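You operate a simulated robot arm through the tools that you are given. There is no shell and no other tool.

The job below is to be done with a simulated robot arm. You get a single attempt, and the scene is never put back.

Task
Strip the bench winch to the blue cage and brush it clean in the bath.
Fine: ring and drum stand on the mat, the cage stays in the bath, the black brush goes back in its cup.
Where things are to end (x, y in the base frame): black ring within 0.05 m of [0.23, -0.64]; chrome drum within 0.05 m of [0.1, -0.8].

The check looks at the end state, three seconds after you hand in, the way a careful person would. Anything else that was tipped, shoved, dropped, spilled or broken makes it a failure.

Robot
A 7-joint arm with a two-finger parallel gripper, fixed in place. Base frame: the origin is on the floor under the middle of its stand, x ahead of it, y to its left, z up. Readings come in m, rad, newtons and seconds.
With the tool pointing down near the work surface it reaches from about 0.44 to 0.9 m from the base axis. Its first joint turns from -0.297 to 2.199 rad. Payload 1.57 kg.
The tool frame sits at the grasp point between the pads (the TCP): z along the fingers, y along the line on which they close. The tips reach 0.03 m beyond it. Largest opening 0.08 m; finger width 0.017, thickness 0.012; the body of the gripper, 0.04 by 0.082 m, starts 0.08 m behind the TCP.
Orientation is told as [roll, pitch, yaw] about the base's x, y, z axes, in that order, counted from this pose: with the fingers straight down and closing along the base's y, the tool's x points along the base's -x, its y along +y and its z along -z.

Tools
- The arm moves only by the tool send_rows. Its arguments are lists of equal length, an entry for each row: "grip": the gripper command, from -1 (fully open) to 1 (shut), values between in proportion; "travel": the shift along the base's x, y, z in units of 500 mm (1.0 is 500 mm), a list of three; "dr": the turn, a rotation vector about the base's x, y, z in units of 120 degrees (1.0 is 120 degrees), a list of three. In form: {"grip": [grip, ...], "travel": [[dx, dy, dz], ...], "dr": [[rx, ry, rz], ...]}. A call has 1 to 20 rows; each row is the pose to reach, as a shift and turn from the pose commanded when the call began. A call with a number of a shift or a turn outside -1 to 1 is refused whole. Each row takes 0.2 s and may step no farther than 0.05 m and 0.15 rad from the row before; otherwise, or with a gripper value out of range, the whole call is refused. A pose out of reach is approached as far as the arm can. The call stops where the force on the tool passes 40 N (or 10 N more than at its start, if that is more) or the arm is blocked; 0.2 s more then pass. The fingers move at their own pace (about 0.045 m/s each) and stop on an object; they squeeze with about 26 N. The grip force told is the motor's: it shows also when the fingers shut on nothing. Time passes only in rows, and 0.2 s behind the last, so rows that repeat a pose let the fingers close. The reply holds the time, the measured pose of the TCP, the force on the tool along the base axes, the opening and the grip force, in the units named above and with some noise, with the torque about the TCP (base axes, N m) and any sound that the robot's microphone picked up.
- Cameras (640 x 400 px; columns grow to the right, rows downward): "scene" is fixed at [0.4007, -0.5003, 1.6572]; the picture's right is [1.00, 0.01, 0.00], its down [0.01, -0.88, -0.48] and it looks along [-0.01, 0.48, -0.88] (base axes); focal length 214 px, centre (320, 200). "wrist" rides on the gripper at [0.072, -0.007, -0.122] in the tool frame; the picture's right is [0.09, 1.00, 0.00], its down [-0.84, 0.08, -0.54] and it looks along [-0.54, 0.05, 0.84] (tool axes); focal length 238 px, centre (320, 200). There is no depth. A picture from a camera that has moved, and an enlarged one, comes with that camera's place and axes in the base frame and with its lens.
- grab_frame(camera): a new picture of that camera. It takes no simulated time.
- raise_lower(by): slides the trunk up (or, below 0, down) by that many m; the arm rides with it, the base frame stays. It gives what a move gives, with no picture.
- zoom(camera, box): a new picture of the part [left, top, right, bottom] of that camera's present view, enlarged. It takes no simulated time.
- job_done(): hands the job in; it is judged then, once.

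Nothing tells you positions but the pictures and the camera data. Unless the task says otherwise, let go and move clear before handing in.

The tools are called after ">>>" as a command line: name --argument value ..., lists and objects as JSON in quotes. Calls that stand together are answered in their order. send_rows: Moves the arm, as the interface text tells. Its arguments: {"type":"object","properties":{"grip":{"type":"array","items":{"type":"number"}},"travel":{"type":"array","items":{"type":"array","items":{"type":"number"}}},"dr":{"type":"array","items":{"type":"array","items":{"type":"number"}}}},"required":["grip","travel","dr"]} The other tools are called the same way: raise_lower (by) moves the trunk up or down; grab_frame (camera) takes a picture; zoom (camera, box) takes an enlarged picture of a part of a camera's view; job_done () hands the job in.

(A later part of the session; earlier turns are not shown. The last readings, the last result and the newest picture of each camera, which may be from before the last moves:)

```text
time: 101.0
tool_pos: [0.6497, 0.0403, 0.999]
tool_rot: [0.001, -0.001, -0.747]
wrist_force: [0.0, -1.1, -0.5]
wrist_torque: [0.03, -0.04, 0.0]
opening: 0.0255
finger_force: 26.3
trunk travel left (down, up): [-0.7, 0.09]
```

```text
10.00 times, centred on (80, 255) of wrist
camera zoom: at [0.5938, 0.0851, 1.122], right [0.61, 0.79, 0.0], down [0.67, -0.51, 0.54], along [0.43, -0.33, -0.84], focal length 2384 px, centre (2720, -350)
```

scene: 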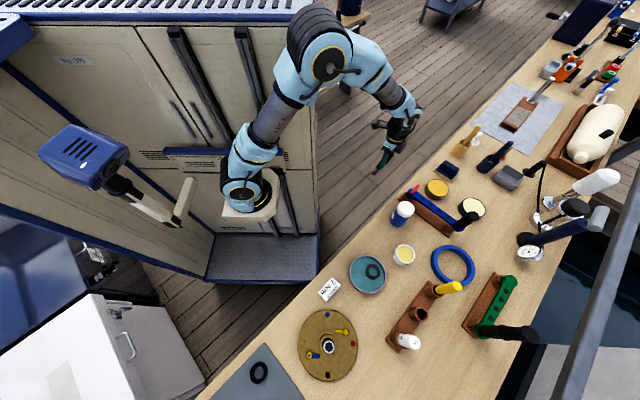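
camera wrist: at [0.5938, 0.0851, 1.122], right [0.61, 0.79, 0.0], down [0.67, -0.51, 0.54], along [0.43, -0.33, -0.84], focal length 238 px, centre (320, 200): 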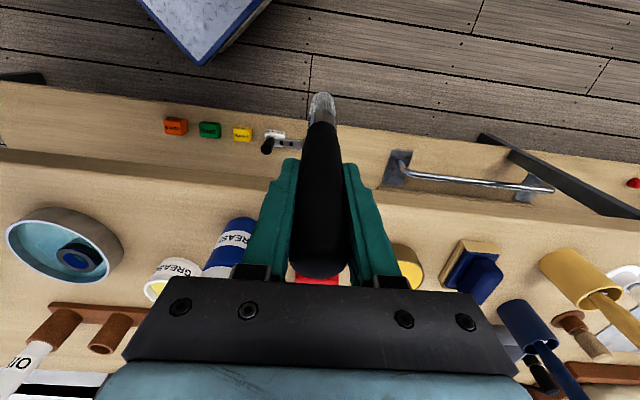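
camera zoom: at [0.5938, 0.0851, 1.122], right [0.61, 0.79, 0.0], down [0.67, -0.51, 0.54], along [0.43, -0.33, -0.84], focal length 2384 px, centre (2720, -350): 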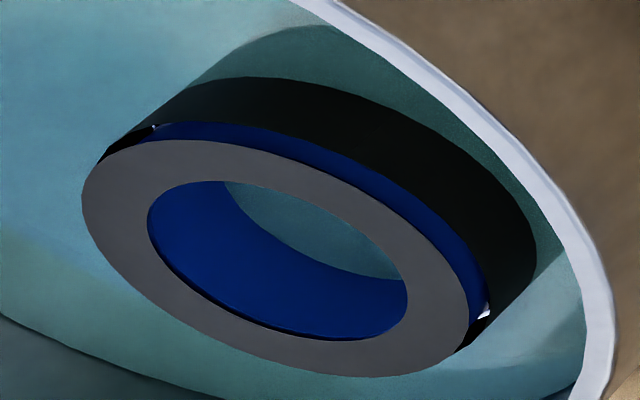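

The band is still black all around. The pads let the brush pivot about the closing axis, so I'll tilt the gripper about 14.5° to make the brush vertical. Then I'll work along the firm direction: nudge the cage to the bath wall and scrub its side there.

>>> send_rows --grip '[1, 1, 1, 1, 1, 1, 1, 1, 1, 1, 1, 1, 1, 1, 1, 1, 1, 1]' --travel '[[0, 0, 0.09], [0, 0, 0.18], [0, 0, 0.27], [0, 0, 0.36], [-0.0184, -0.0857, 0.36], [-0.0368, -0.1714, 0.36], [-0.0552, -0.2571, 0.36], [-0.0736, -0.3428, 0.36], [-0.092, -0.4285, 0.36], [-0.1104, -0.5142, 0.36], [-0.1288, -0.6, 0.36], [-0.1472, -0.6856, 0.36], [-0.1656, -0.7713, 0.36], [-0.184, -0.857, 0.36], [-0.184, -0.857, 0.28], [-0.184, -0.857, 0.19], [-0.184, -0.857, 0.102], [-0.184, -0.857, 0.102]]' --dr '[[-0.0274, -0.0295, 0], [-0.0548, -0.059, 0], [-0.0822, -0.0885, 0], [-0.0822, -0.0885, 0], [-0.0822, -0.0885, 0], [-0.0822, -0.0885, 0], [-0.0822, -0.0885, 0], [-0.0822, -0.0885, 0], [-0.0822, -0.0885, 0], [-0.0822, -0.0885, 0], [-0.0822, -0.0885, 0], [-0.0822, -0.0885, 0], [-0.0822, -0.0885, 0], [-0.0822, -0.0885, 0], [-0.0822, -0.0885, 0], [-0.0822, -0.0885, 0], [-0.0822, -0.0885, 0], [-0.0822, -0.0885, 0]]'

>>> grab_frame --camera "wrist"

>>> zoom --camera "scene" --box '[330, 230, 430, 310]'

```text
time: 104.8
tool_pos: [0.5558, -0.3876, 1.049]
tool_rot: [0.002, -0.253, -0.747]
wrist_force: [-0.5, -0.7, -0.5]
wrist_torque: [0.0, -0.02, 0.02]
opening: 0.0257
finger_force: 26.3
trunk travel left (down, up): [-0.7, 0.09]
```

```text
taken
camera wrist: at [0.4783, -0.3249, 1.1502], right [0.61, 0.79, -0.02], down [0.55, -0.4, 0.73], along [0.57, -0.46, -0.68], focal length 238 px, centre (320, 200)
```

wrist: 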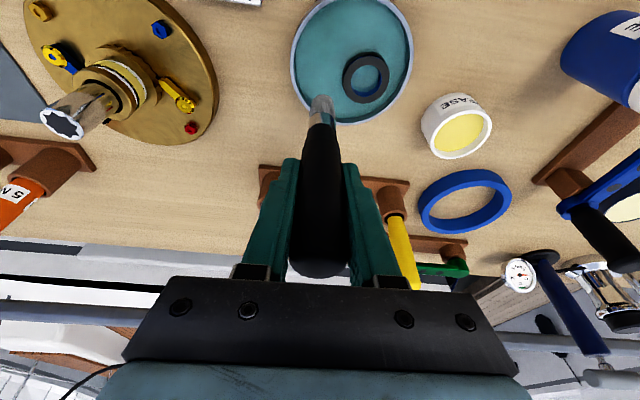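

```text
5.00 times, centred on (380, 270) of scene
camera zoom: at [0.4007, -0.5003, 1.6572], right [1.0, 0.01, 0.0], down [0.01, -0.88, -0.48], along [-0.01, 0.48, -0.88], focal length 1072 px, centre (20, -150)
```

zoom: 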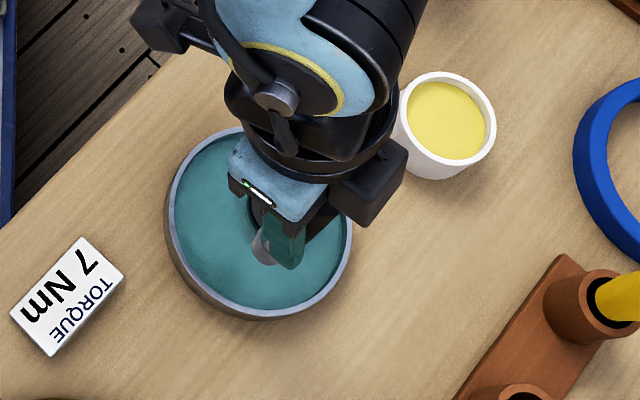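

>>> send_rows --grip '[1, 1, 1, 1]' --travel '[[0, 0, -0.05], [0, 0, -0.1], [0, 0, -0.13], [0, 0, -0.142]]' --dr '[[0, 0, 0], [0, 0, 0], [0, 0, 0], [0, 0, 0]]'

>>> zoom --camera "wrist" --box '[240, 20, 440, 180]'

>>> zoom --camera "scene" --box '[345, 250, 405, 300]'

```text
time: 105.8
tool_pos: [0.5575, -0.388, 0.9804]
tool_rot: [0.0, -0.254, -0.745]
wrist_force: [-0.2, 0.2, -0.3]
wrist_torque: [-0.02, -0.03, 0.02]
opening: 0.0257
finger_force: 25.8
trunk travel left (down, up): [-0.7, 0.09]
```

```text
2.50 times, centred on (340, 100) of wrist
camera zoom: at [0.4808, -0.3243, 1.0801], right [0.61, 0.79, -0.02], down [0.55, -0.4, 0.73], along [0.57, -0.46, -0.68], focal length 596 px, centre (270, 450)
```

zoom: 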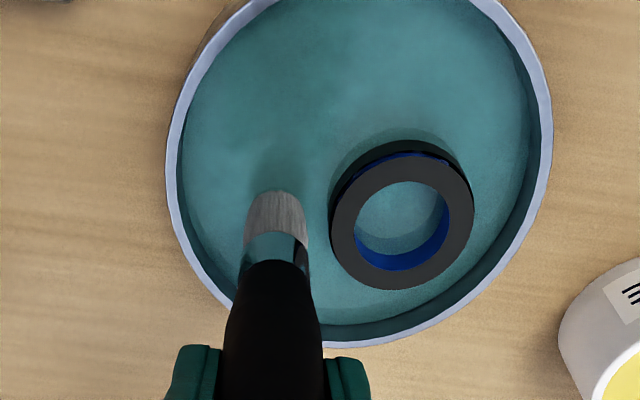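

```text
8.00 times, centred on (375, 275) of scene
camera zoom: at [0.4007, -0.5003, 1.6572], right [1.0, 0.01, 0.0], down [0.01, -0.88, -0.48], along [-0.01, 0.48, -0.88], focal length 1716 px, centre (-120, -400)
```

zoom: 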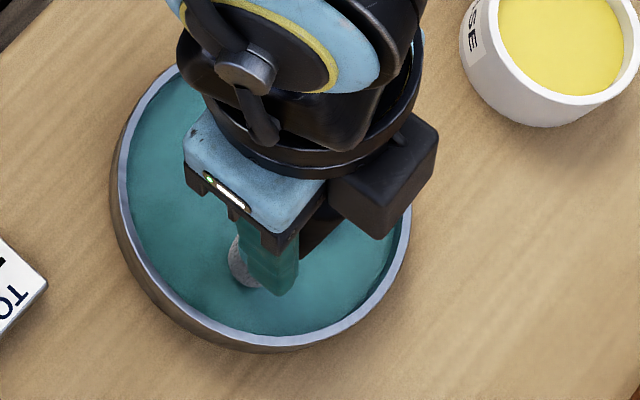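

The brush is upright beside the cage, 44 mm from its centre along the firm direction. I'll line up, lower a little, and push gently toward the cage, watching the forces.

>>> send_rows --grip '[1, 1, 1, 1, 1, 1]' --travel '[[-0.0064, 0.006, 0], [-0.0064, 0.006, -0.008], [-0.0064, 0.006, -0.014], [0.0004, 0.0133, -0.014], [0.0045, 0.0177, -0.014], [0.0045, 0.0177, -0.014]]' --dr '[[0, 0, 0], [0, 0, 0], [0, 0, 0], [0, 0, 0], [0, 0, 0], [0, 0, 0]]'

>>> zoom --camera "wrist" --box '[240, 20, 440, 180]'

```text
time: 107.2
tool_pos: [0.5614, -0.3775, 0.9743]
tool_rot: [0.0, -0.252, -0.748]
wrist_force: [-0.2, 0.3, -1.4]
wrist_torque: [0.01, 0.03, -0.02]
opening: 0.0255
finger_force: 26.1
trunk travel left (down, up): [-0.7, 0.09]
```

```text
2.50 times, centred on (340, 100) of wrist
camera zoom: at [0.4839, -0.3149, 1.0745], right [0.61, 0.79, -0.02], down [0.55, -0.4, 0.73], along [0.57, -0.46, -0.68], focal length 596 px, centre (270, 450)
```

zoom: 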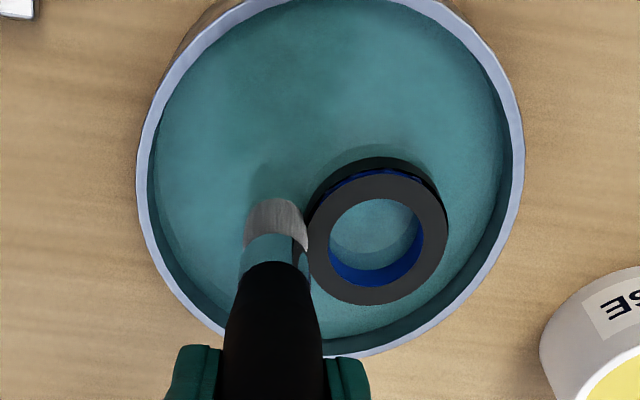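

>>> send_rows --grip '[1, 1, 1, 1, 1, 1]' --travel '[[0, 0, -0.006], [0.0054, 0.0059, -0.006], [0.0109, 0.0117, -0.006], [0.0163, 0.0176, -0.006], [0.0204, 0.022, -0.006], [0.0204, 0.022, -0.006]]' --dr '[[0, 0, 0], [0, 0, 0], [0, 0, 0], [0, 0, 0], [0, 0, 0], [0, 0, 0]]'

>>> zoom --camera "wrist" --box '[240, 20, 440, 180]'

```text
time: 108.6
tool_pos: [0.5699, -0.3685, 0.9709]
tool_rot: [-0.001, -0.252, -0.75]
wrist_force: [-4.3, -5.9, 2.3]
wrist_torque: [-0.48, 0.33, -0.02]
opening: 0.0258
finger_force: 26.1
trunk travel left (down, up): [-0.7, 0.09]
```

```text
2.50 times, centred on (340, 100) of wrist
camera zoom: at [0.4932, -0.3048, 1.0706], right [0.61, 0.79, -0.02], down [0.55, -0.4, 0.73], along [0.57, -0.46, -0.68], focal length 596 px, centre (270, 450)
```

zoom: 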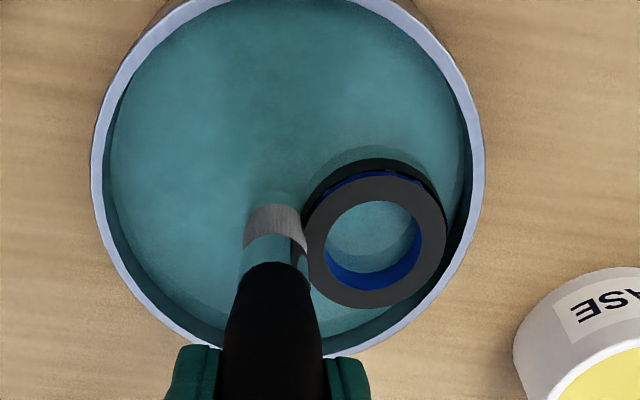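

The cage now rests against the wall with about 7 N contact. I'll ease off slightly and scrub up and down along its side.

>>> send_rows --grip '[1, 1, 1, 1, 1, 1, 1, 1, 1]' --travel '[[-0.0005, -0.0006, 0], [-0.0005, -0.0006, 0.016], [-0.0005, -0.0006, 0], [-0.0005, -0.0006, 0.016], [-0.0005, -0.0006, 0], [-0.0005, -0.0006, 0.016], [-0.0005, -0.0006, 0], [-0.0005, -0.0006, 0.016], [-0.0005, -0.0006, 0]]' --dr '[[0, 0, 0], [0, 0, 0], [0, 0, 0], [0, 0, 0], [0, 0, 0], [0, 0, 0], [0, 0, 0], [0, 0, 0], [0, 0, 0]]'

>>> zoom --camera "wrist" --box '[240, 20, 440, 180]'

```text
time: 110.6
tool_pos: [0.5698, -0.3669, 0.97]
tool_rot: [0.0, -0.254, -0.747]
wrist_force: [0.2, -0.3, -0.4]
wrist_torque: [-0.04, 0.0, -0.02]
opening: 0.0257
finger_force: 25.6
trunk travel left (down, up): [-0.7, 0.09]
```

```text
2.50 times, centred on (340, 100) of wrist
camera zoom: at [0.4933, -0.3048, 1.0707], right [0.61, 0.79, -0.02], down [0.55, -0.4, 0.73], along [0.57, -0.46, -0.68], focal length 596 px, centre (270, 450)
```

zoom: 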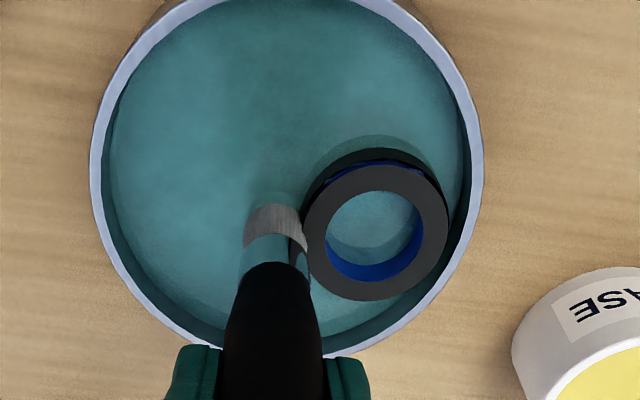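

The cage crept along the wall and lost contact. I'll re-centre the push line through the bath centre and scrub with combined tangential and vertical strokes.

>>> send_rows --grip '[1, 1, 1, 1, 1, 1, 1, 1, 1, 1, 1, 1, 1, 1]' --travel '[[-0.0013, 0.0045, 0], [0.0075, -0.0037, 0.006], [-0.0013, 0.0045, 0.012], [-0.0101, 0.0127, 0.006], [-0.0013, 0.0045, 0], [0.0075, -0.0037, 0.006], [-0.0013, 0.0045, 0.012], [-0.0101, 0.0127, 0.006], [-0.0013, 0.0045, 0], [0.0075, -0.0037, 0.006], [-0.0013, 0.0045, 0.012], [-0.0101, 0.0127, 0.006], [-0.0013, 0.0045, 0], [-0.0013, 0.0045, 0]]' --dr '[[0, 0, 0], [0, 0, 0], [0, 0, 0], [0, 0, 0], [0, 0, 0], [0, 0, 0], [0, 0, 0], [0, 0, 0], [0, 0, 0], [0, 0, 0], [0, 0, 0], [0, 0, 0], [0, 0, 0], [0, 0, 0]]'

>>> zoom --camera "wrist" --box '[240, 20, 440, 180]'

```text
time: 113.6
tool_pos: [0.572, -0.3656, 0.9708]
tool_rot: [-0.001, -0.254, -0.748]
wrist_force: [0.7, 1.0, 0.2]
wrist_torque: [-0.01, 0.0, 0.03]
opening: 0.026
finger_force: 26.3
trunk travel left (down, up): [-0.7, 0.09]
```

```text
2.50 times, centred on (340, 100) of wrist
camera zoom: at [0.4935, -0.3026, 1.071], right [0.61, 0.79, -0.02], down [0.55, -0.4, 0.73], along [0.57, -0.46, -0.68], focal length 596 px, centre (270, 450)
```

zoom: 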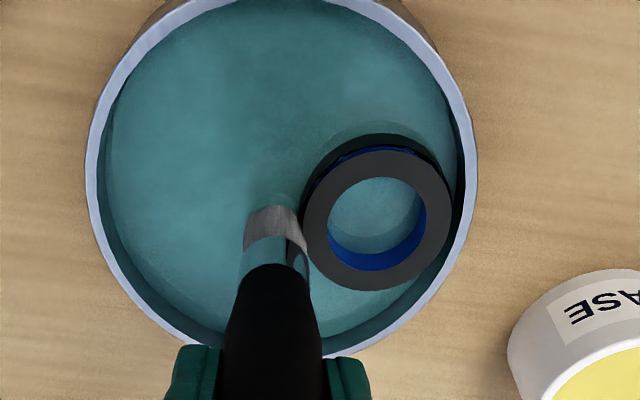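

The brush sits about 6 mm forward of the bath centre, so the cage is being squeezed sideways. I'll re-aim through the bath centre and scrub in arcs about the cage's own axis.

>>> send_rows --grip '[1, 1, 1, 1, 1, 1, 1, 1, 1, 1, 1, 1, 1, 1, 1, 1, 1, 1]' --travel '[[-0.01, 0.0062, 0], [0.0022, 0, 0], [-0.0208, 0.0148, 0.004], [0.0022, 0, 0.008], [-0.0208, 0.0148, 0.004], [0.0022, 0, 0], [-0.0208, 0.0148, 0.004], [0.0022, 0, 0.008], [-0.0208, 0.0148, 0.004], [0.0022, 0, 0], [-0.0208, 0.0148, 0.004], [0.0022, 0, 0.008], [-0.0208, 0.0148, 0.004], [0.0022, 0, 0], [-0.0208, 0.0148, 0.004], [0.0022, 0, 0.008], [-0.01, 0.0062, 0], [-0.01, 0.0062, 0]]' --dr '[[0, 0, 0], [0, 0, 0], [0, 0, 0], [0, 0, 0], [0, 0, 0], [0, 0, 0], [0, 0, 0], [0, 0, 0], [0, 0, 0], [0, 0, 0], [0, 0, 0], [0, 0, 0], [0, 0, 0], [0, 0, 0], [0, 0, 0], [0, 0, 0], [0, 0, 0], [0, 0, 0]]'

>>> zoom --camera "wrist" --box '[240, 20, 440, 180]'

```text
time: 117.4
tool_pos: [0.5636, -0.3631, 0.9716]
tool_rot: [0.001, -0.252, -0.749]
wrist_force: [0.1, -0.2, -1.3]
wrist_torque: [0.01, 0.03, 0.0]
opening: 0.0256
finger_force: 25.9
trunk travel left (down, up): [-0.7, 0.09]
```

```text
2.50 times, centred on (340, 100) of wrist
camera zoom: at [0.4874, -0.2999, 1.0706], right [0.61, 0.79, -0.02], down [0.55, -0.4, 0.73], along [0.57, -0.46, -0.68], focal length 596 px, centre (270, 450)
```

zoom: 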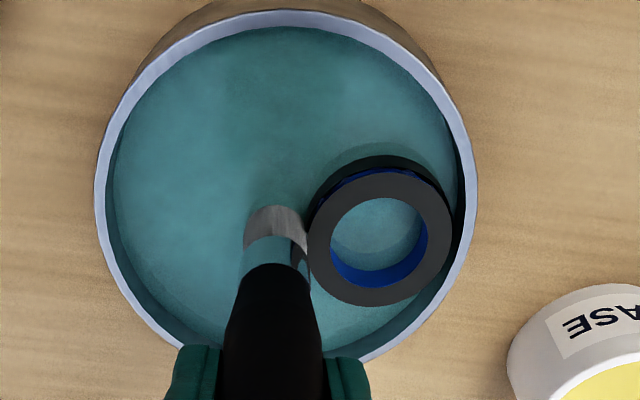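

>>> send_rows --grip '[1, 1, 1]' --travel '[[0.0011, 0.0016, 0], [0.0017, 0.0025, 0], [0.0017, 0.0025, 0]]' --dr '[[0, 0, 0], [0, 0, 0], [0, 0, 0]]'

```text
time: 118.2
tool_pos: [0.5657, -0.3621, 0.9711]
tool_rot: [0.0, -0.254, -0.749]
wrist_force: [-0.4, 0.1, -1.8]
wrist_torque: [-0.01, 0.0, 0.03]
opening: 0.0255
finger_force: 25.6
trunk travel left (down, up): [-0.7, 0.09]
```

>>> send_rows --grip '[1, 1, 1]' --travel '[[0.0011, 0.0016, 0], [0.0017, 0.0025, 0], [0.0017, 0.0025, 0]]' --dr '[[0, 0, 0], [0, 0, 0], [0, 0, 0]]'

>>> zoom --camera "wrist" --box '[280, 60, 400, 160]'

```text
time: 119.0
tool_pos: [0.5658, -0.3617, 0.9714]
tool_rot: [0.0, -0.252, -0.749]
wrist_force: [-5.0, -4.3, -0.2]
wrist_torque: [-0.38, 0.43, 0.0]
opening: 0.0259
finger_force: 25.8
trunk travel left (down, up): [-0.7, 0.09]
```

```text
4.00 times, centred on (340, 110) of wrist
camera zoom: at [0.489, -0.2976, 1.0706], right [0.61, 0.79, -0.02], down [0.55, -0.4, 0.73], along [0.57, -0.46, -0.68], focal length 953 px, centre (240, 560)
```

zoom: 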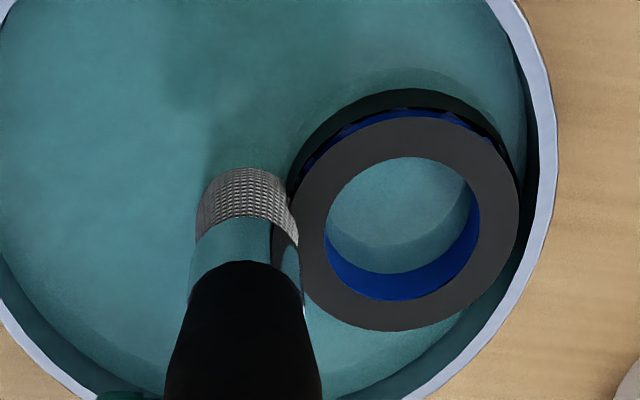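

There is good side contact at about 6.6 N now. I'll do vertical strokes here.

>>> send_rows --grip '[1, 1, 1, 1, 1, 1, 1, 1, 1, 1, 1, 1]' --travel '[[0, 0, 0.008], [0, 0, 0.016], [0, 0, 0.008], [0, 0, 0], [0, 0, 0.008], [0, 0, 0.016], [0, 0, 0.008], [0, 0, 0], [0, 0, 0.008], [0, 0, 0.016], [0, 0, 0.008], [0, 0, 0]]' --dr '[[0, 0, 0], [0, 0, 0], [0, 0, 0], [0, 0, 0], [0, 0, 0], [0, 0, 0], [0, 0, 0], [0, 0, 0], [0, 0, 0], [0, 0, 0], [0, 0, 0], [0, 0, 0]]'

>>> zoom --camera "wrist" --box '[280, 60, 400, 160]'

```text
time: 121.6
tool_pos: [0.5649, -0.3604, 0.9711]
tool_rot: [0.001, -0.253, -0.748]
wrist_force: [-0.5, -0.1, -0.4]
wrist_torque: [-0.02, 0.01, 0.0]
opening: 0.0254
finger_force: 26.2
trunk travel left (down, up): [-0.7, 0.09]
```

```text
4.00 times, centred on (340, 110) of wrist
camera zoom: at [0.4886, -0.2978, 1.0711], right [0.61, 0.79, -0.02], down [0.55, -0.4, 0.73], along [0.57, -0.46, -0.68], focal length 953 px, centre (240, 560)
```

zoom: 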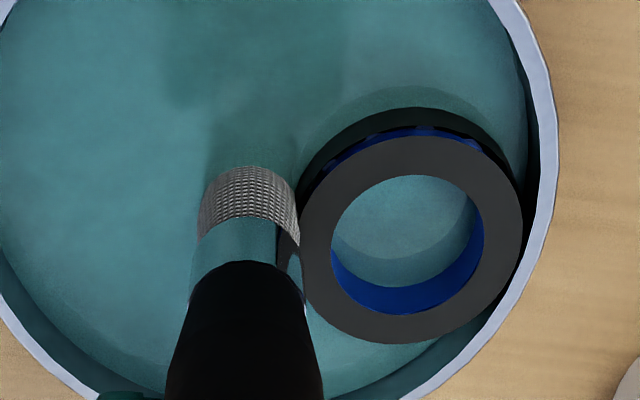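

The cage keeps squirming off sideways when pushed from outside. I'll dip the bristles into its bore, use that to bring the cage back to the bath centre, and scrub the inside as well.

>>> send_rows --grip '[1, 1, 1, 1, 1]' --travel '[[-0.002, -0.003, 0.03], [-0.002, -0.003, 0.08], [0.02, 0.025, 0.08], [0.0472, 0.0536, 0.08], [0.0472, 0.0536, 0.08]]' --dr '[[0, 0, 0], [0, 0, 0], [0, 0, 0], [0, 0, 0], [0, 0, 0]]'

>>> zoom --camera "wrist" --box '[240, 40, 400, 170]'

>>> zoom --camera "scene" --box '[345, 250, 405, 300]'

```text
time: 122.8
tool_pos: [0.5891, -0.3329, 1.0117]
tool_rot: [-0.001, -0.251, -0.748]
wrist_force: [-0.3, -0.8, -0.8]
wrist_torque: [0.0, 0.01, 0.02]
opening: 0.0254
finger_force: 26.0
trunk travel left (down, up): [-0.7, 0.09]
```

```text
3.08 times, centred on (320, 105) of wrist
camera zoom: at [0.5118, -0.2697, 1.1116], right [0.61, 0.79, -0.02], down [0.55, -0.4, 0.73], along [0.57, -0.46, -0.68], focal length 733 px, centre (320, 492)
```

zoom: 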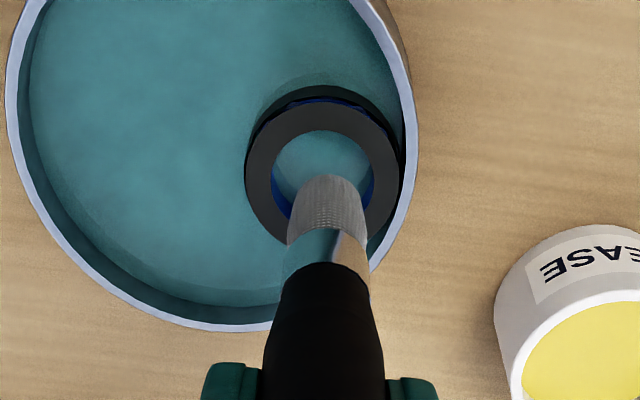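

```text
8.00 times, centred on (375, 275) of scene
camera zoom: at [0.4007, -0.5003, 1.6572], right [1.0, 0.01, 0.0], down [0.01, -0.88, -0.48], along [-0.01, 0.48, -0.88], focal length 1716 px, centre (-120, -400)
```

zoom: 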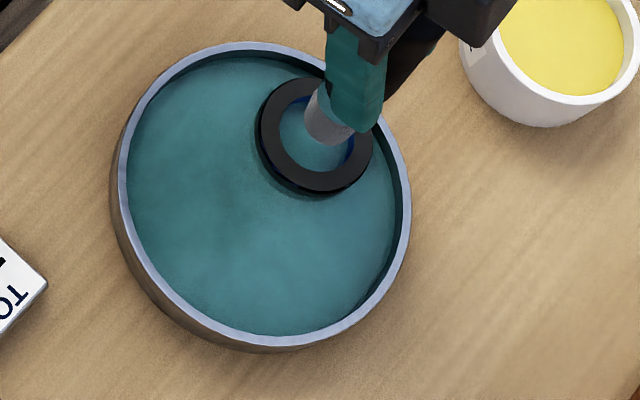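

The bristles line up with the bore. I'll lower in.

>>> send_rows --grip '[1, 1, 1, 1, 1]' --travel '[[-0.0018, -0.0022, -0.02], [-0.0018, -0.0022, -0.04], [-0.0018, -0.0022, -0.06], [-0.0018, -0.0022, -0.074], [-0.0018, -0.0022, -0.074]]' --dr '[[0, 0, 0], [0, 0, 0], [0, 0, 0], [0, 0, 0], [0, 0, 0]]'

>>> zoom --camera "wrist" --box '[240, 40, 400, 170]'

```text
time: 124.0
tool_pos: [0.5891, -0.3352, 0.9734]
tool_rot: [-0.001, -0.254, -0.749]
wrist_force: [0.1, 0.6, -1.1]
wrist_torque: [-0.01, -0.02, 0.05]
opening: 0.0255
finger_force: 25.4
trunk travel left (down, up): [-0.7, 0.09]
```

```text
3.08 times, centred on (320, 105) of wrist
camera zoom: at [0.5117, -0.2716, 1.074], right [0.61, 0.79, -0.02], down [0.55, -0.4, 0.73], along [0.57, -0.46, -0.68], focal length 733 px, centre (320, 492)
```

zoom: 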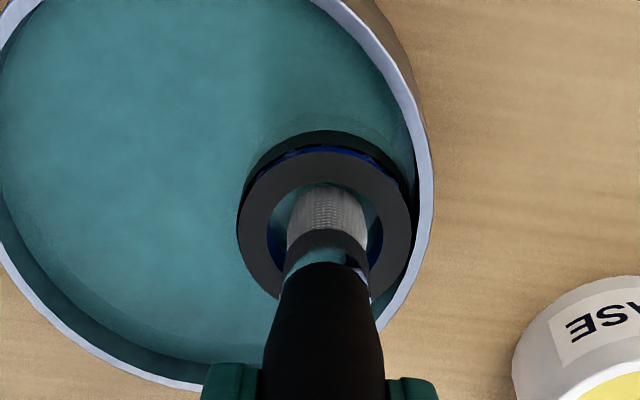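

>>> send_rows --grip '[1, 1, 1, 1, 1, 1, 1, 1, 1, 1, 1, 1, 1, 1, 1, 1]' --travel '[[-0.012, -0.015, 0], [-0.024, -0.03, 0], [-0.036, -0.045, 0], [-0.0476, -0.06, 0], [-0.042, -0.053, 0], [-0.031, -0.053, 0], [-0.0342, -0.0452, 0], [-0.042, -0.042, 0], [-0.0498, -0.0452, 0], [-0.053, -0.053, 0], [-0.0498, -0.0608, 0], [-0.042, -0.064, 0], [-0.0342, -0.0608, 0], [-0.031, -0.053, 0], [-0.042, -0.053, 0], [-0.042, -0.053, 0]]' --dr '[[0, 0, 0], [0, 0, 0], [0, 0, 0], [0, 0, 0], [0, 0, 0], [0, 0, 0], [0, 0, 0], [0, 0, 0], [0, 0, 0], [0, 0, 0], [0, 0, 0], [0, 0, 0], [0, 0, 0], [0, 0, 0], [0, 0, 0], [0, 0, 0]]'

>>> zoom --camera "wrist" --box '[240, 40, 400, 170]'

>>> zoom --camera "scene" --box '[345, 250, 405, 300]'

```text
time: 127.4
tool_pos: [0.5683, -0.3611, 0.9738]
tool_rot: [-0.001, -0.252, -0.748]
wrist_force: [0.3, -1.2, -0.2]
wrist_torque: [0.01, 0.03, -0.01]
opening: 0.0255
finger_force: 25.5
trunk travel left (down, up): [-0.7, 0.09]
```

```text
3.08 times, centred on (320, 105) of wrist
camera zoom: at [0.4914, -0.298, 1.0738], right [0.61, 0.79, -0.02], down [0.55, -0.4, 0.73], along [0.57, -0.46, -0.68], focal length 733 px, centre (320, 492)
```

zoom: 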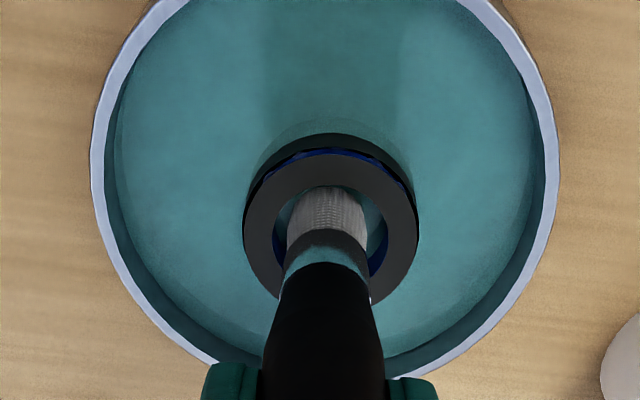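

```text
8.00 times, centred on (375, 275) of scene
camera zoom: at [0.4007, -0.5003, 1.6572], right [1.0, 0.01, 0.0], down [0.01, -0.88, -0.48], along [-0.01, 0.48, -0.88], focal length 1716 px, centre (-120, -400)
```

zoom: 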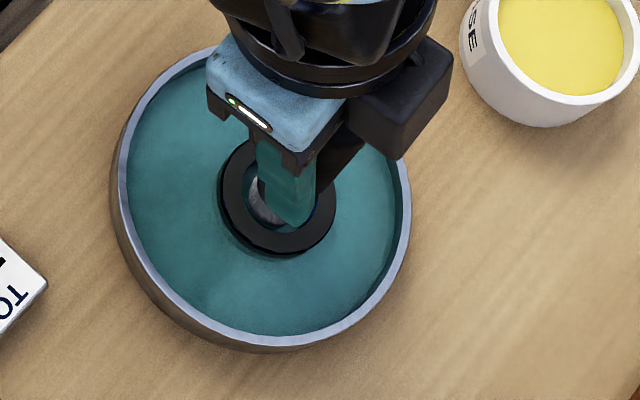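

The cage is back near the bath centre. I'll lift the brush out, set it down just outside the cage, and check the gap before orbiting.

>>> send_rows --grip '[1, 1, 1, 1, 1, 1, 1, 1]' --travel '[[0, 0, 0.04], [0, 0, 0.08], [0.025, 0.03, 0.08], [0.0546, 0.0644, 0.08], [0.0546, 0.0644, 0.04], [0.0546, 0.0644, 0.01], [0.0546, 0.0644, -0.004], [0.0546, 0.0644, -0.004]]' --dr '[[0, 0, 0], [0, 0, 0], [0, 0, 0], [0, 0, 0], [0, 0, 0], [0, 0, 0], [0, 0, 0], [0, 0, 0]]'

>>> zoom --camera "wrist" --box '[220, 20, 420, 180]'

```text
time: 129.2
tool_pos: [0.5962, -0.3299, 0.9723]
tool_rot: [0.0, -0.253, -0.746]
wrist_force: [-0.4, 0.4, 0.3]
wrist_torque: [0.04, 0.0, 0.0]
opening: 0.0256
finger_force: 26.1
trunk travel left (down, up): [-0.7, 0.09]
```

```text
2.50 times, centred on (320, 100) of wrist
camera zoom: at [0.518, -0.2661, 1.0721], right [0.61, 0.79, -0.02], down [0.55, -0.4, 0.73], along [0.57, -0.46, -0.68], focal length 596 px, centre (320, 450)
```

zoom: 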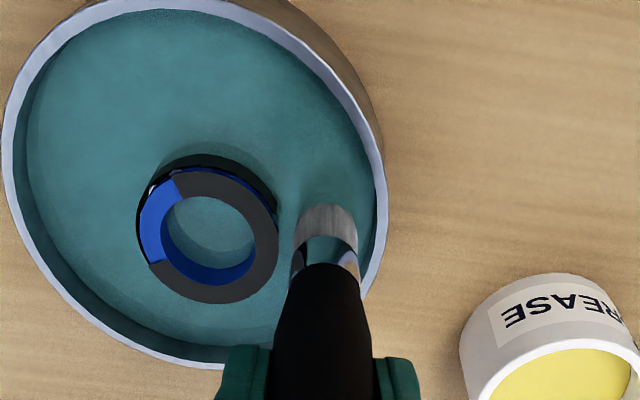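

Progress: one sector of the cage's top has turned clean blue, so the grime is cleared sector by sector. I'll zoom in to see exactly which part.

>>> zoom --camera "wrist" --box '[250, 70, 320, 130]'

>>> zoom --camera "scene" --box '[355, 260, 385, 290]'

```text
6.67 times, centred on (285, 100) of wrist
camera zoom: at [0.518, -0.2661, 1.0721], right [0.61, 0.79, -0.02], down [0.55, -0.4, 0.73], along [0.57, -0.46, -0.68], focal length 1589 px, centre (553, 867)
```

zoom: 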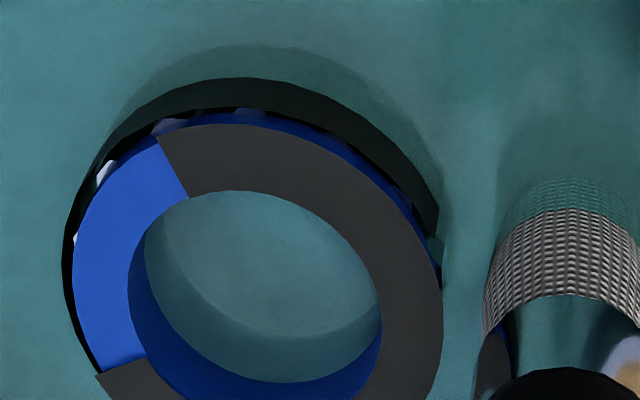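

```text
13.33 times, centred on (370, 275) of scene
camera zoom: at [0.4007, -0.5003, 1.6572], right [1.0, 0.01, 0.0], down [0.01, -0.88, -0.48], along [-0.01, 0.48, -0.88], focal length 2860 px, centre (-347, -800)
```

zoom: 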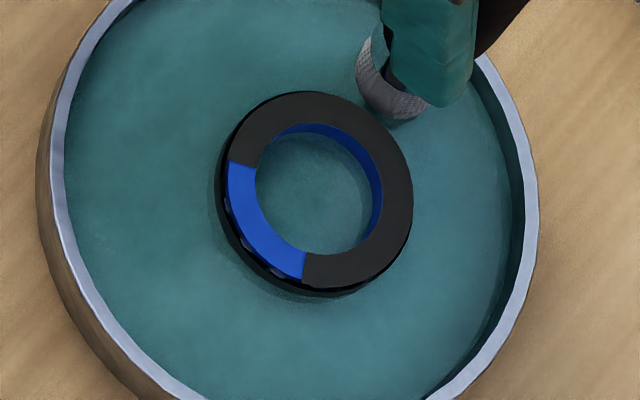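

The clean sector faces (-x, -y), the side I worked most, so progress depends on where I brush. The remaining grime faces +x and +y. I'll press from above on those sectors, starting at about 30°.

>>> send_rows --grip '[1, 1, 1, 1, 1, 1]' --travel '[[0, 0, 0.04], [0, 0, 0.07], [-0.008, -0.02, 0.07], [-0.016, -0.04, 0.07], [-0.016, -0.04, 0.05], [-0.016, -0.04, 0.038]]' --dr '[[0, 0, 0], [0, 0, 0], [0, 0, 0], [0, 0, 0], [0, 0, 0], [0, 0, 0]]'

>>> send_rows --grip '[1, 1]' --travel '[[0, 0, -0.003], [0, 0, -0.004]]' --dr '[[0, 0, 0], [0, 0, 0]]'

>>> zoom --camera "wrist" --box '[240, 40, 400, 170]'

```text
time: 130.6
tool_pos: [0.5882, -0.3482, 0.9939]
tool_rot: [0.0, -0.259, -0.749]
wrist_force: [-3.8, 1.3, 32.1]
wrist_torque: [0.37, 0.61, 0.0]
opening: 0.0258
finger_force: 26.4
trunk travel left (down, up): [-0.7, 0.09]
```

```text
time: 131.2
tool_pos: [0.5866, -0.3491, 0.9895]
tool_rot: [0.002, -0.257, -0.75]
wrist_force: [3.6, -0.6, 39.1]
wrist_torque: [-0.01, -0.22, 0.0]
opening: 0.0253
finger_force: 25.8
trunk travel left (down, up): [-0.7, 0.09]
```

```text
3.08 times, centred on (320, 105) of wrist
camera zoom: at [0.5104, -0.2854, 1.0897], right [0.61, 0.79, -0.02], down [0.54, -0.4, 0.74], along [0.57, -0.46, -0.68], focal length 733 px, centre (320, 492)
```

zoom: 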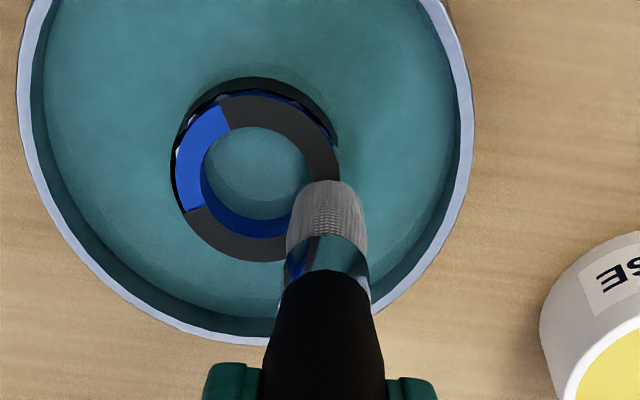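

I pressed too firmly, at 39 N. I'll ease up about 3 mm and recheck.

>>> send_rows --grip '[1, 1]' --travel '[[0, 0, 0.006], [0, 0, 0.006]]' --dr '[[0, 0, 0], [0, 0, 0]]'

>>> zoom --camera "wrist" --box '[240, 40, 400, 300]'

```text
time: 131.8
tool_pos: [0.5881, -0.3488, 0.9901]
tool_rot: [-0.001, -0.248, -0.747]
wrist_force: [3.6, -2.2, 11.2]
wrist_torque: [-0.15, -0.39, 0.01]
opening: 0.0254
finger_force: 25.6
trunk travel left (down, up): [-0.7, 0.09]
```

```text
1.54 times, centred on (320, 170) of wrist
camera zoom: at [0.5101, -0.2852, 1.0907], right [0.61, 0.79, -0.02], down [0.55, -0.4, 0.73], along [0.57, -0.46, -0.68], focal length 367 px, centre (320, 246)
```

zoom: 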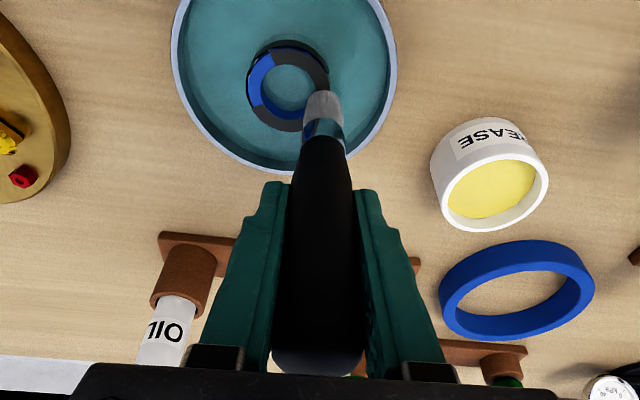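

>>> send_rows --grip '[1, 1, 1, 1, 1, 1, 1, 1, 1, 1, 1, 1, 1, 1, 1, 1, 1, 1]' --travel '[[0, 0, 0.0016], [-0.0153, 0.0131, 0.0016], [-0.0358, 0.0186, 0.0016], [-0.0563, 0.0131, 0.0016], [-0.0694, 0.0011, 0.0016], [-0.0563, 0.0131, 0.0016], [-0.0358, 0.0186, 0.0016], [-0.0153, 0.0131, 0.0016], [-0.001, -0.0007, 0.0016], [0.0052, -0.0224, 0.0016], [-0.0003, -0.0429, 0.0016], [-0.0153, -0.0579, 0.0016], [-0.0287, -0.0628, 0.0016], [-0.0153, -0.0579, 0.0016], [-0.0003, -0.0429, 0.0016], [0.0052, -0.0224, 0.0016], [-0.001, -0.0007, 0.0016], [-0.001, -0.0007, 0.0016]]' --dr '[[0, 0, 0], [0, 0, 0], [0, 0, 0], [0, 0, 0], [0, 0, 0], [0, 0, 0], [0, 0, 0], [0, 0, 0], [0, 0, 0], [0, 0, 0], [0, 0, 0], [0, 0, 0], [0, 0, 0], [0, 0, 0], [0, 0, 0], [0, 0, 0], [0, 0, 0], [0, 0, 0]]'

>>> zoom --camera "wrist" --box '[240, 40, 400, 170]'

```text
time: 135.6
tool_pos: [0.5871, -0.3499, 0.9935]
tool_rot: [0.001, -0.254, -0.747]
wrist_force: [-0.3, -0.4, -0.6]
wrist_torque: [0.02, 0.01, 0.0]
opening: 0.0256
finger_force: 26.0
trunk travel left (down, up): [-0.7, 0.09]
```

```text
3.08 times, centred on (320, 105) of wrist
camera zoom: at [0.5104, -0.2863, 1.0932], right [0.61, 0.79, -0.02], down [0.55, -0.4, 0.73], along [0.57, -0.46, -0.68], focal length 733 px, centre (320, 492)
```

zoom: 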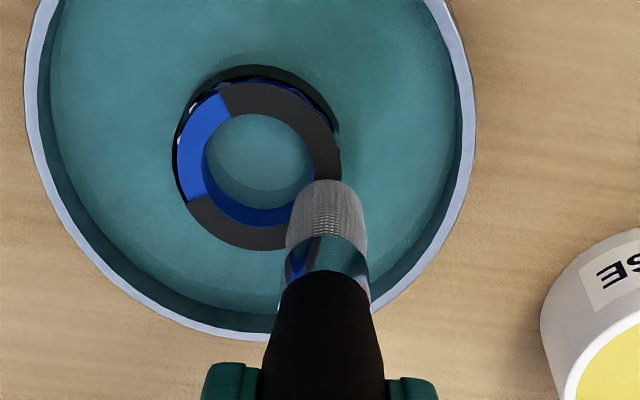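

>>> send_rows --grip '[1, 1, 1]' --travel '[[0, 0, -0.0015], [0, 0, -0.0015], [0, 0, -0.0015]]' --dr '[[0, 0, 0], [0, 0, 0], [0, 0, 0]]'

```text
time: 136.4
tool_pos: [0.5869, -0.3498, 0.9913]
tool_rot: [-0.001, -0.251, -0.748]
wrist_force: [0.1, -0.1, -0.4]
wrist_torque: [0.0, -0.01, -0.02]
opening: 0.0252
finger_force: 26.0
trunk travel left (down, up): [-0.7, 0.09]
```

>>> send_rows --grip '[1, 1, 1]' --travel '[[0, 0, -0.0015], [0, 0, -0.0015], [0, 0, -0.0015]]' --dr '[[0, 0, 0], [0, 0, 0], [0, 0, 0]]'

```text
time: 137.2
tool_pos: [0.5882, -0.3499, 0.9905]
tool_rot: [0.001, -0.253, -0.749]
wrist_force: [0.2, -0.1, -0.6]
wrist_torque: [0.01, 0.01, 0.02]
opening: 0.0254
finger_force: 26.3
trunk travel left (down, up): [-0.7, 0.09]
```

>>> send_rows --grip '[1, 1, 1]' --travel '[[0, 0, -0.0015], [0, 0, -0.0024], [0, 0, -0.0024]]' --dr '[[0, 0, 0], [0, 0, 0], [0, 0, 0]]'

```text
time: 138.0
tool_pos: [0.5861, -0.3505, 0.99]
tool_rot: [0.0, -0.254, -0.75]
wrist_force: [-0.2, 0.1, 2.8]
wrist_torque: [-0.01, 0.02, -0.01]
opening: 0.0253
finger_force: 26.1
trunk travel left (down, up): [-0.7, 0.09]
```

Light contact at about 3 N. I'll scrub the arcs over the two grimy sectors at this height, slightly firmer.

>>> send_rows --grip '[1, 1, 1, 1, 1, 1, 1, 1, 1, 1, 1, 1, 1, 1, 1, 1, 1, 1]' --travel '[[0, 0, -0.0005], [-0.0153, 0.0131, -0.0005], [-0.0358, 0.0186, -0.0005], [-0.0563, 0.0131, -0.0005], [-0.0694, 0.0011, -0.0005], [-0.0563, 0.0131, -0.0005], [-0.0358, 0.0186, -0.0005], [-0.0153, 0.0131, -0.0005], [-0.001, -0.0007, -0.0005], [0.0052, -0.0224, -0.0005], [-0.0003, -0.0429, -0.0005], [-0.0153, -0.0579, -0.0005], [-0.0287, -0.0628, -0.0005], [-0.0153, -0.0579, -0.0005], [-0.0003, -0.0429, -0.0005], [0.0052, -0.0224, -0.0005], [-0.001, -0.0007, -0.0005], [-0.001, -0.0007, -0.0005]]' --dr '[[0, 0, 0], [0, 0, 0], [0, 0, 0], [0, 0, 0], [0, 0, 0], [0, 0, 0], [0, 0, 0], [0, 0, 0], [0, 0, 0], [0, 0, 0], [0, 0, 0], [0, 0, 0], [0, 0, 0], [0, 0, 0], [0, 0, 0], [0, 0, 0], [0, 0, 0], [0, 0, 0]]'

>>> zoom --camera "wrist" --box '[240, 40, 400, 170]'

```text
time: 141.8
tool_pos: [0.5864, -0.3486, 0.989]
tool_rot: [0.001, -0.253, -0.746]
wrist_force: [-0.6, 0.3, 0.4]
wrist_torque: [-0.02, 0.03, 0.02]
opening: 0.0258
finger_force: 25.7
trunk travel left (down, up): [-0.7, 0.09]
```

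```text
3.08 times, centred on (320, 105) of wrist
camera zoom: at [0.5096, -0.2867, 1.0898], right [0.61, 0.79, -0.02], down [0.55, -0.4, 0.73], along [0.57, -0.46, -0.68], focal length 733 px, centre (320, 492)
```

zoom: 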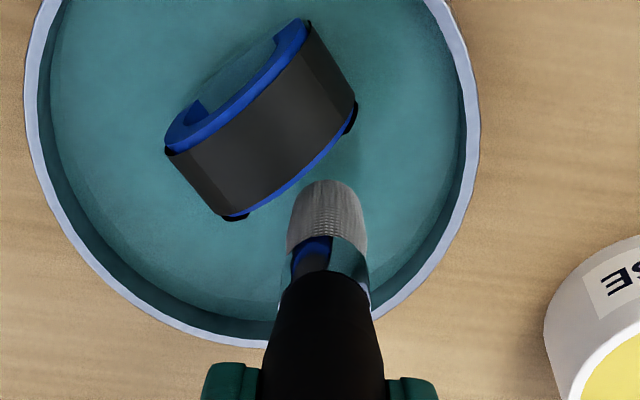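

The cage has tipped onto its side in the bath, because the brush was too near its rim. It is still in the bath and I can set it upright again later. I'll take a careful look at its state.

>>> send_rows --grip '[1, 1, 1]' --travel '[[0, 0, 0.04], [0, 0, 0.08], [0, 0, 0.08]]' --dr '[[0, 0, 0], [0, 0, 0], [0, 0, 0]]'

>>> zoom --camera "wrist" --box '[260, 40, 360, 120]'

>>> zoom --camera "scene" --box '[355, 260, 385, 290]'

```text
time: 142.6
tool_pos: [0.5872, -0.3511, 1.0274]
tool_rot: [0.001, -0.254, -0.749]
wrist_force: [0.9, -0.1, -0.4]
wrist_torque: [0.01, 0.0, 0.01]
opening: 0.0255
finger_force: 26.2
trunk travel left (down, up): [-0.7, 0.09]
```

```text
5.00 times, centred on (310, 80) of wrist
camera zoom: at [0.5101, -0.2865, 1.1297], right [0.61, 0.79, -0.02], down [0.55, -0.4, 0.73], along [0.57, -0.46, -0.68], focal length 1192 px, centre (370, 800)
```

zoom: 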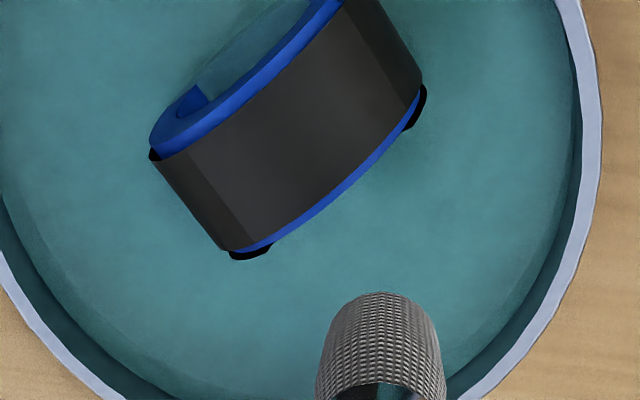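

```text
13.33 times, centred on (370, 275) of scene
camera zoom: at [0.4007, -0.5003, 1.6572], right [1.0, 0.01, 0.0], down [0.01, -0.88, -0.48], along [-0.01, 0.48, -0.88], focal length 2860 px, centre (-347, -800)
```

zoom: 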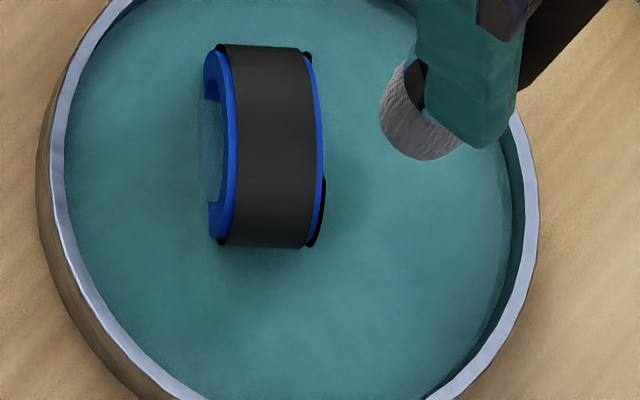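

>>> zoom --camera "scene" --box '[315, 325, 345, 355]'

>>> zoom --camera "wrist" --box '[260, 20, 340, 100]'

>>> grab_frame --camera "wrist"

```text
13.33 times, centred on (330, 340) of scene
camera zoom: at [0.4007, -0.5003, 1.6572], right [1.0, 0.01, 0.0], down [0.01, -0.88, -0.48], along [-0.01, 0.48, -0.88], focal length 2860 px, centre (187, -1667)
```

zoom: 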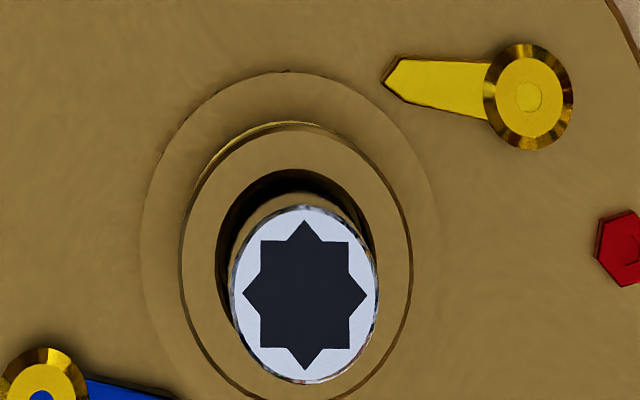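

```text
5.00 times, centred on (300, 60) of wrist
camera zoom: at [0.5101, -0.2865, 1.1297], right [0.61, 0.79, -0.02], down [0.55, -0.4, 0.73], along [0.57, -0.46, -0.68], focal length 1192 px, centre (420, 900)
```

zoom: 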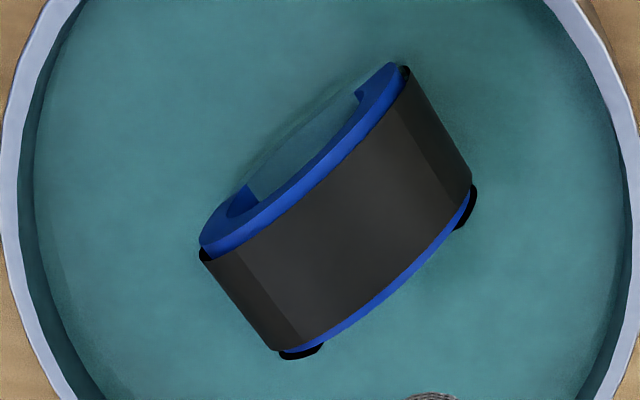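

```text
taken
camera wrist: at [0.5101, -0.2865, 1.1297], right [0.61, 0.79, -0.02], down [0.55, -0.4, 0.73], along [0.57, -0.46, -0.68], focal length 238 px, centre (320, 200)
```

wrist: 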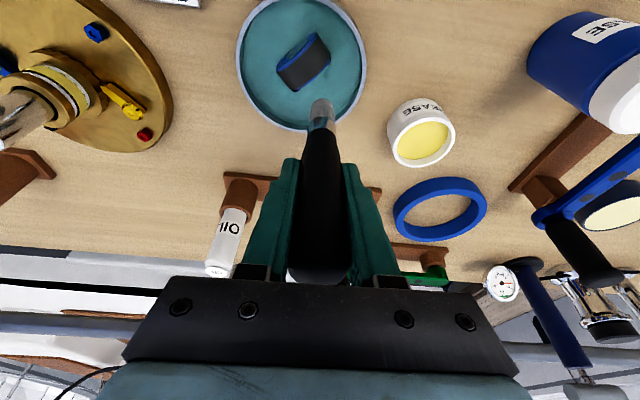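

The cage lies with its axis along x, its once-upper face toward +x, and its dark band facing up. Strokes across it in the -x direction will brush the band and should also tip it back upright. I'll line up over it first.

>>> send_rows --grip '[1, 1, 1, 1]' --travel '[[-0.02, 0, 0], [-0.04, 0, 0], [-0.04, 0, -0.014], [-0.04, 0, -0.018]]' --dr '[[0, 0, 0], [0, 0, 0], [0, 0, 0], [0, 0, 0]]'

>>> zoom --camera "wrist" --box '[240, 40, 400, 170]'

>>> zoom --camera "scene" --box '[355, 260, 385, 290]'

```text
time: 143.6
tool_pos: [0.5668, -0.3502, 1.0195]
tool_rot: [0.001, -0.254, -0.749]
wrist_force: [-0.3, -0.2, -0.5]
wrist_torque: [0.0, 0.02, 0.03]
opening: 0.0257
finger_force: 26.1
trunk travel left (down, up): [-0.7, 0.09]
```

```text
3.08 times, centred on (320, 105) of wrist
camera zoom: at [0.4898, -0.2866, 1.1203], right [0.61, 0.79, -0.02], down [0.55, -0.4, 0.73], along [0.57, -0.46, -0.68], focal length 733 px, centre (320, 492)
```

zoom: 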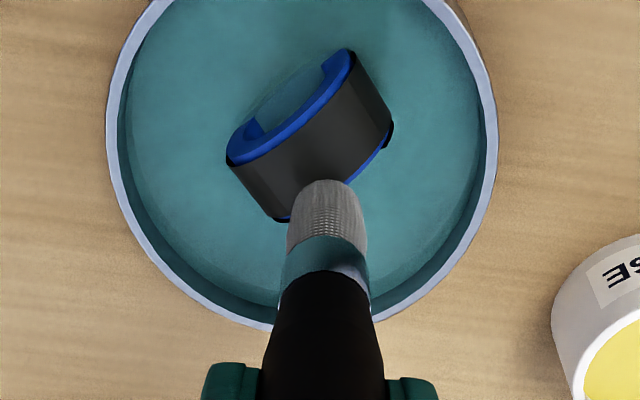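

```text
13.33 times, centred on (370, 275) of scene
camera zoom: at [0.4007, -0.5003, 1.6572], right [1.0, 0.01, 0.0], down [0.01, -0.88, -0.48], along [-0.01, 0.48, -0.88], focal length 2860 px, centre (-347, -800)
```

zoom: 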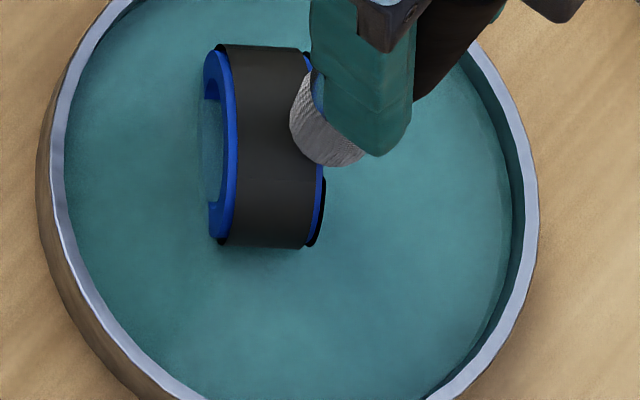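

>>> send_rows --grip '[1, 1, 1, 1]' --travel '[[-0.016, 0.006, 0], [-0.016, 0.006, -0.006], [-0.016, 0.006, -0.008], [-0.016, 0.006, -0.008]]' --dr '[[0, 0, 0], [0, 0, 0], [0, 0, 0], [0, 0, 0]]'

>>> zoom --camera "wrist" --box '[240, 40, 400, 170]'

```text
time: 144.6
tool_pos: [0.5583, -0.3462, 1.0173]
tool_rot: [-0.001, -0.253, -0.749]
wrist_force: [-0.4, -0.1, -0.1]
wrist_torque: [-0.03, 0.0, 0.01]
opening: 0.0255
finger_force: 25.8
trunk travel left (down, up): [-0.7, 0.09]
```

```text
3.08 times, centred on (320, 105) of wrist
camera zoom: at [0.4814, -0.283, 1.1165], right [0.61, 0.79, -0.02], down [0.55, -0.4, 0.73], along [0.57, -0.46, -0.68], focal length 733 px, centre (320, 492)
```

zoom: 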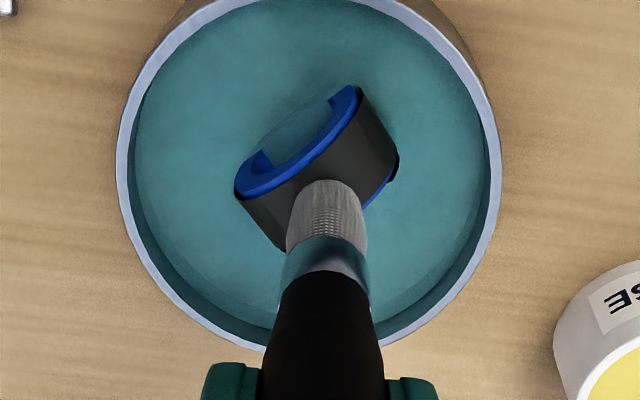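

>>> send_rows --grip '[1, 1]' --travel '[[0, 0, -0.003], [0, 0, -0.003]]' --dr '[[0, 0, 0], [0, 0, 0]]'

```text
time: 145.2
tool_pos: [0.5594, -0.346, 1.0139]
tool_rot: [0.001, -0.252, -0.748]
wrist_force: [0.0, 0.0, -0.3]
wrist_torque: [-0.02, 0.01, -0.01]
opening: 0.0257
finger_force: 26.2
trunk travel left (down, up): [-0.7, 0.09]
```

>>> send_rows --grip '[1, 1]' --travel '[[0, 0, -0.002], [0, 0, -0.002]]' --dr '[[0, 0, 0], [0, 0, 0]]'

```text
time: 145.8
tool_pos: [0.5581, -0.3461, 1.0149]
tool_rot: [0.0, -0.252, -0.75]
wrist_force: [-0.3, 0.4, -0.7]
wrist_torque: [0.01, -0.01, 0.02]
opening: 0.0254
finger_force: 26.2
trunk travel left (down, up): [-0.7, 0.09]
```

>>> send_rows --grip '[1, 1]' --travel '[[0, 0, -0.002], [0, 0, -0.003]]' --dr '[[0, 0, 0], [0, 0, 0]]'

```text
time: 146.4
tool_pos: [0.5591, -0.3465, 1.0127]
tool_rot: [-0.001, -0.254, -0.75]
wrist_force: [0.9, -0.7, 0.0]
wrist_torque: [0.01, -0.01, 0.01]
opening: 0.0257
finger_force: 25.6
trunk travel left (down, up): [-0.7, 0.09]
```

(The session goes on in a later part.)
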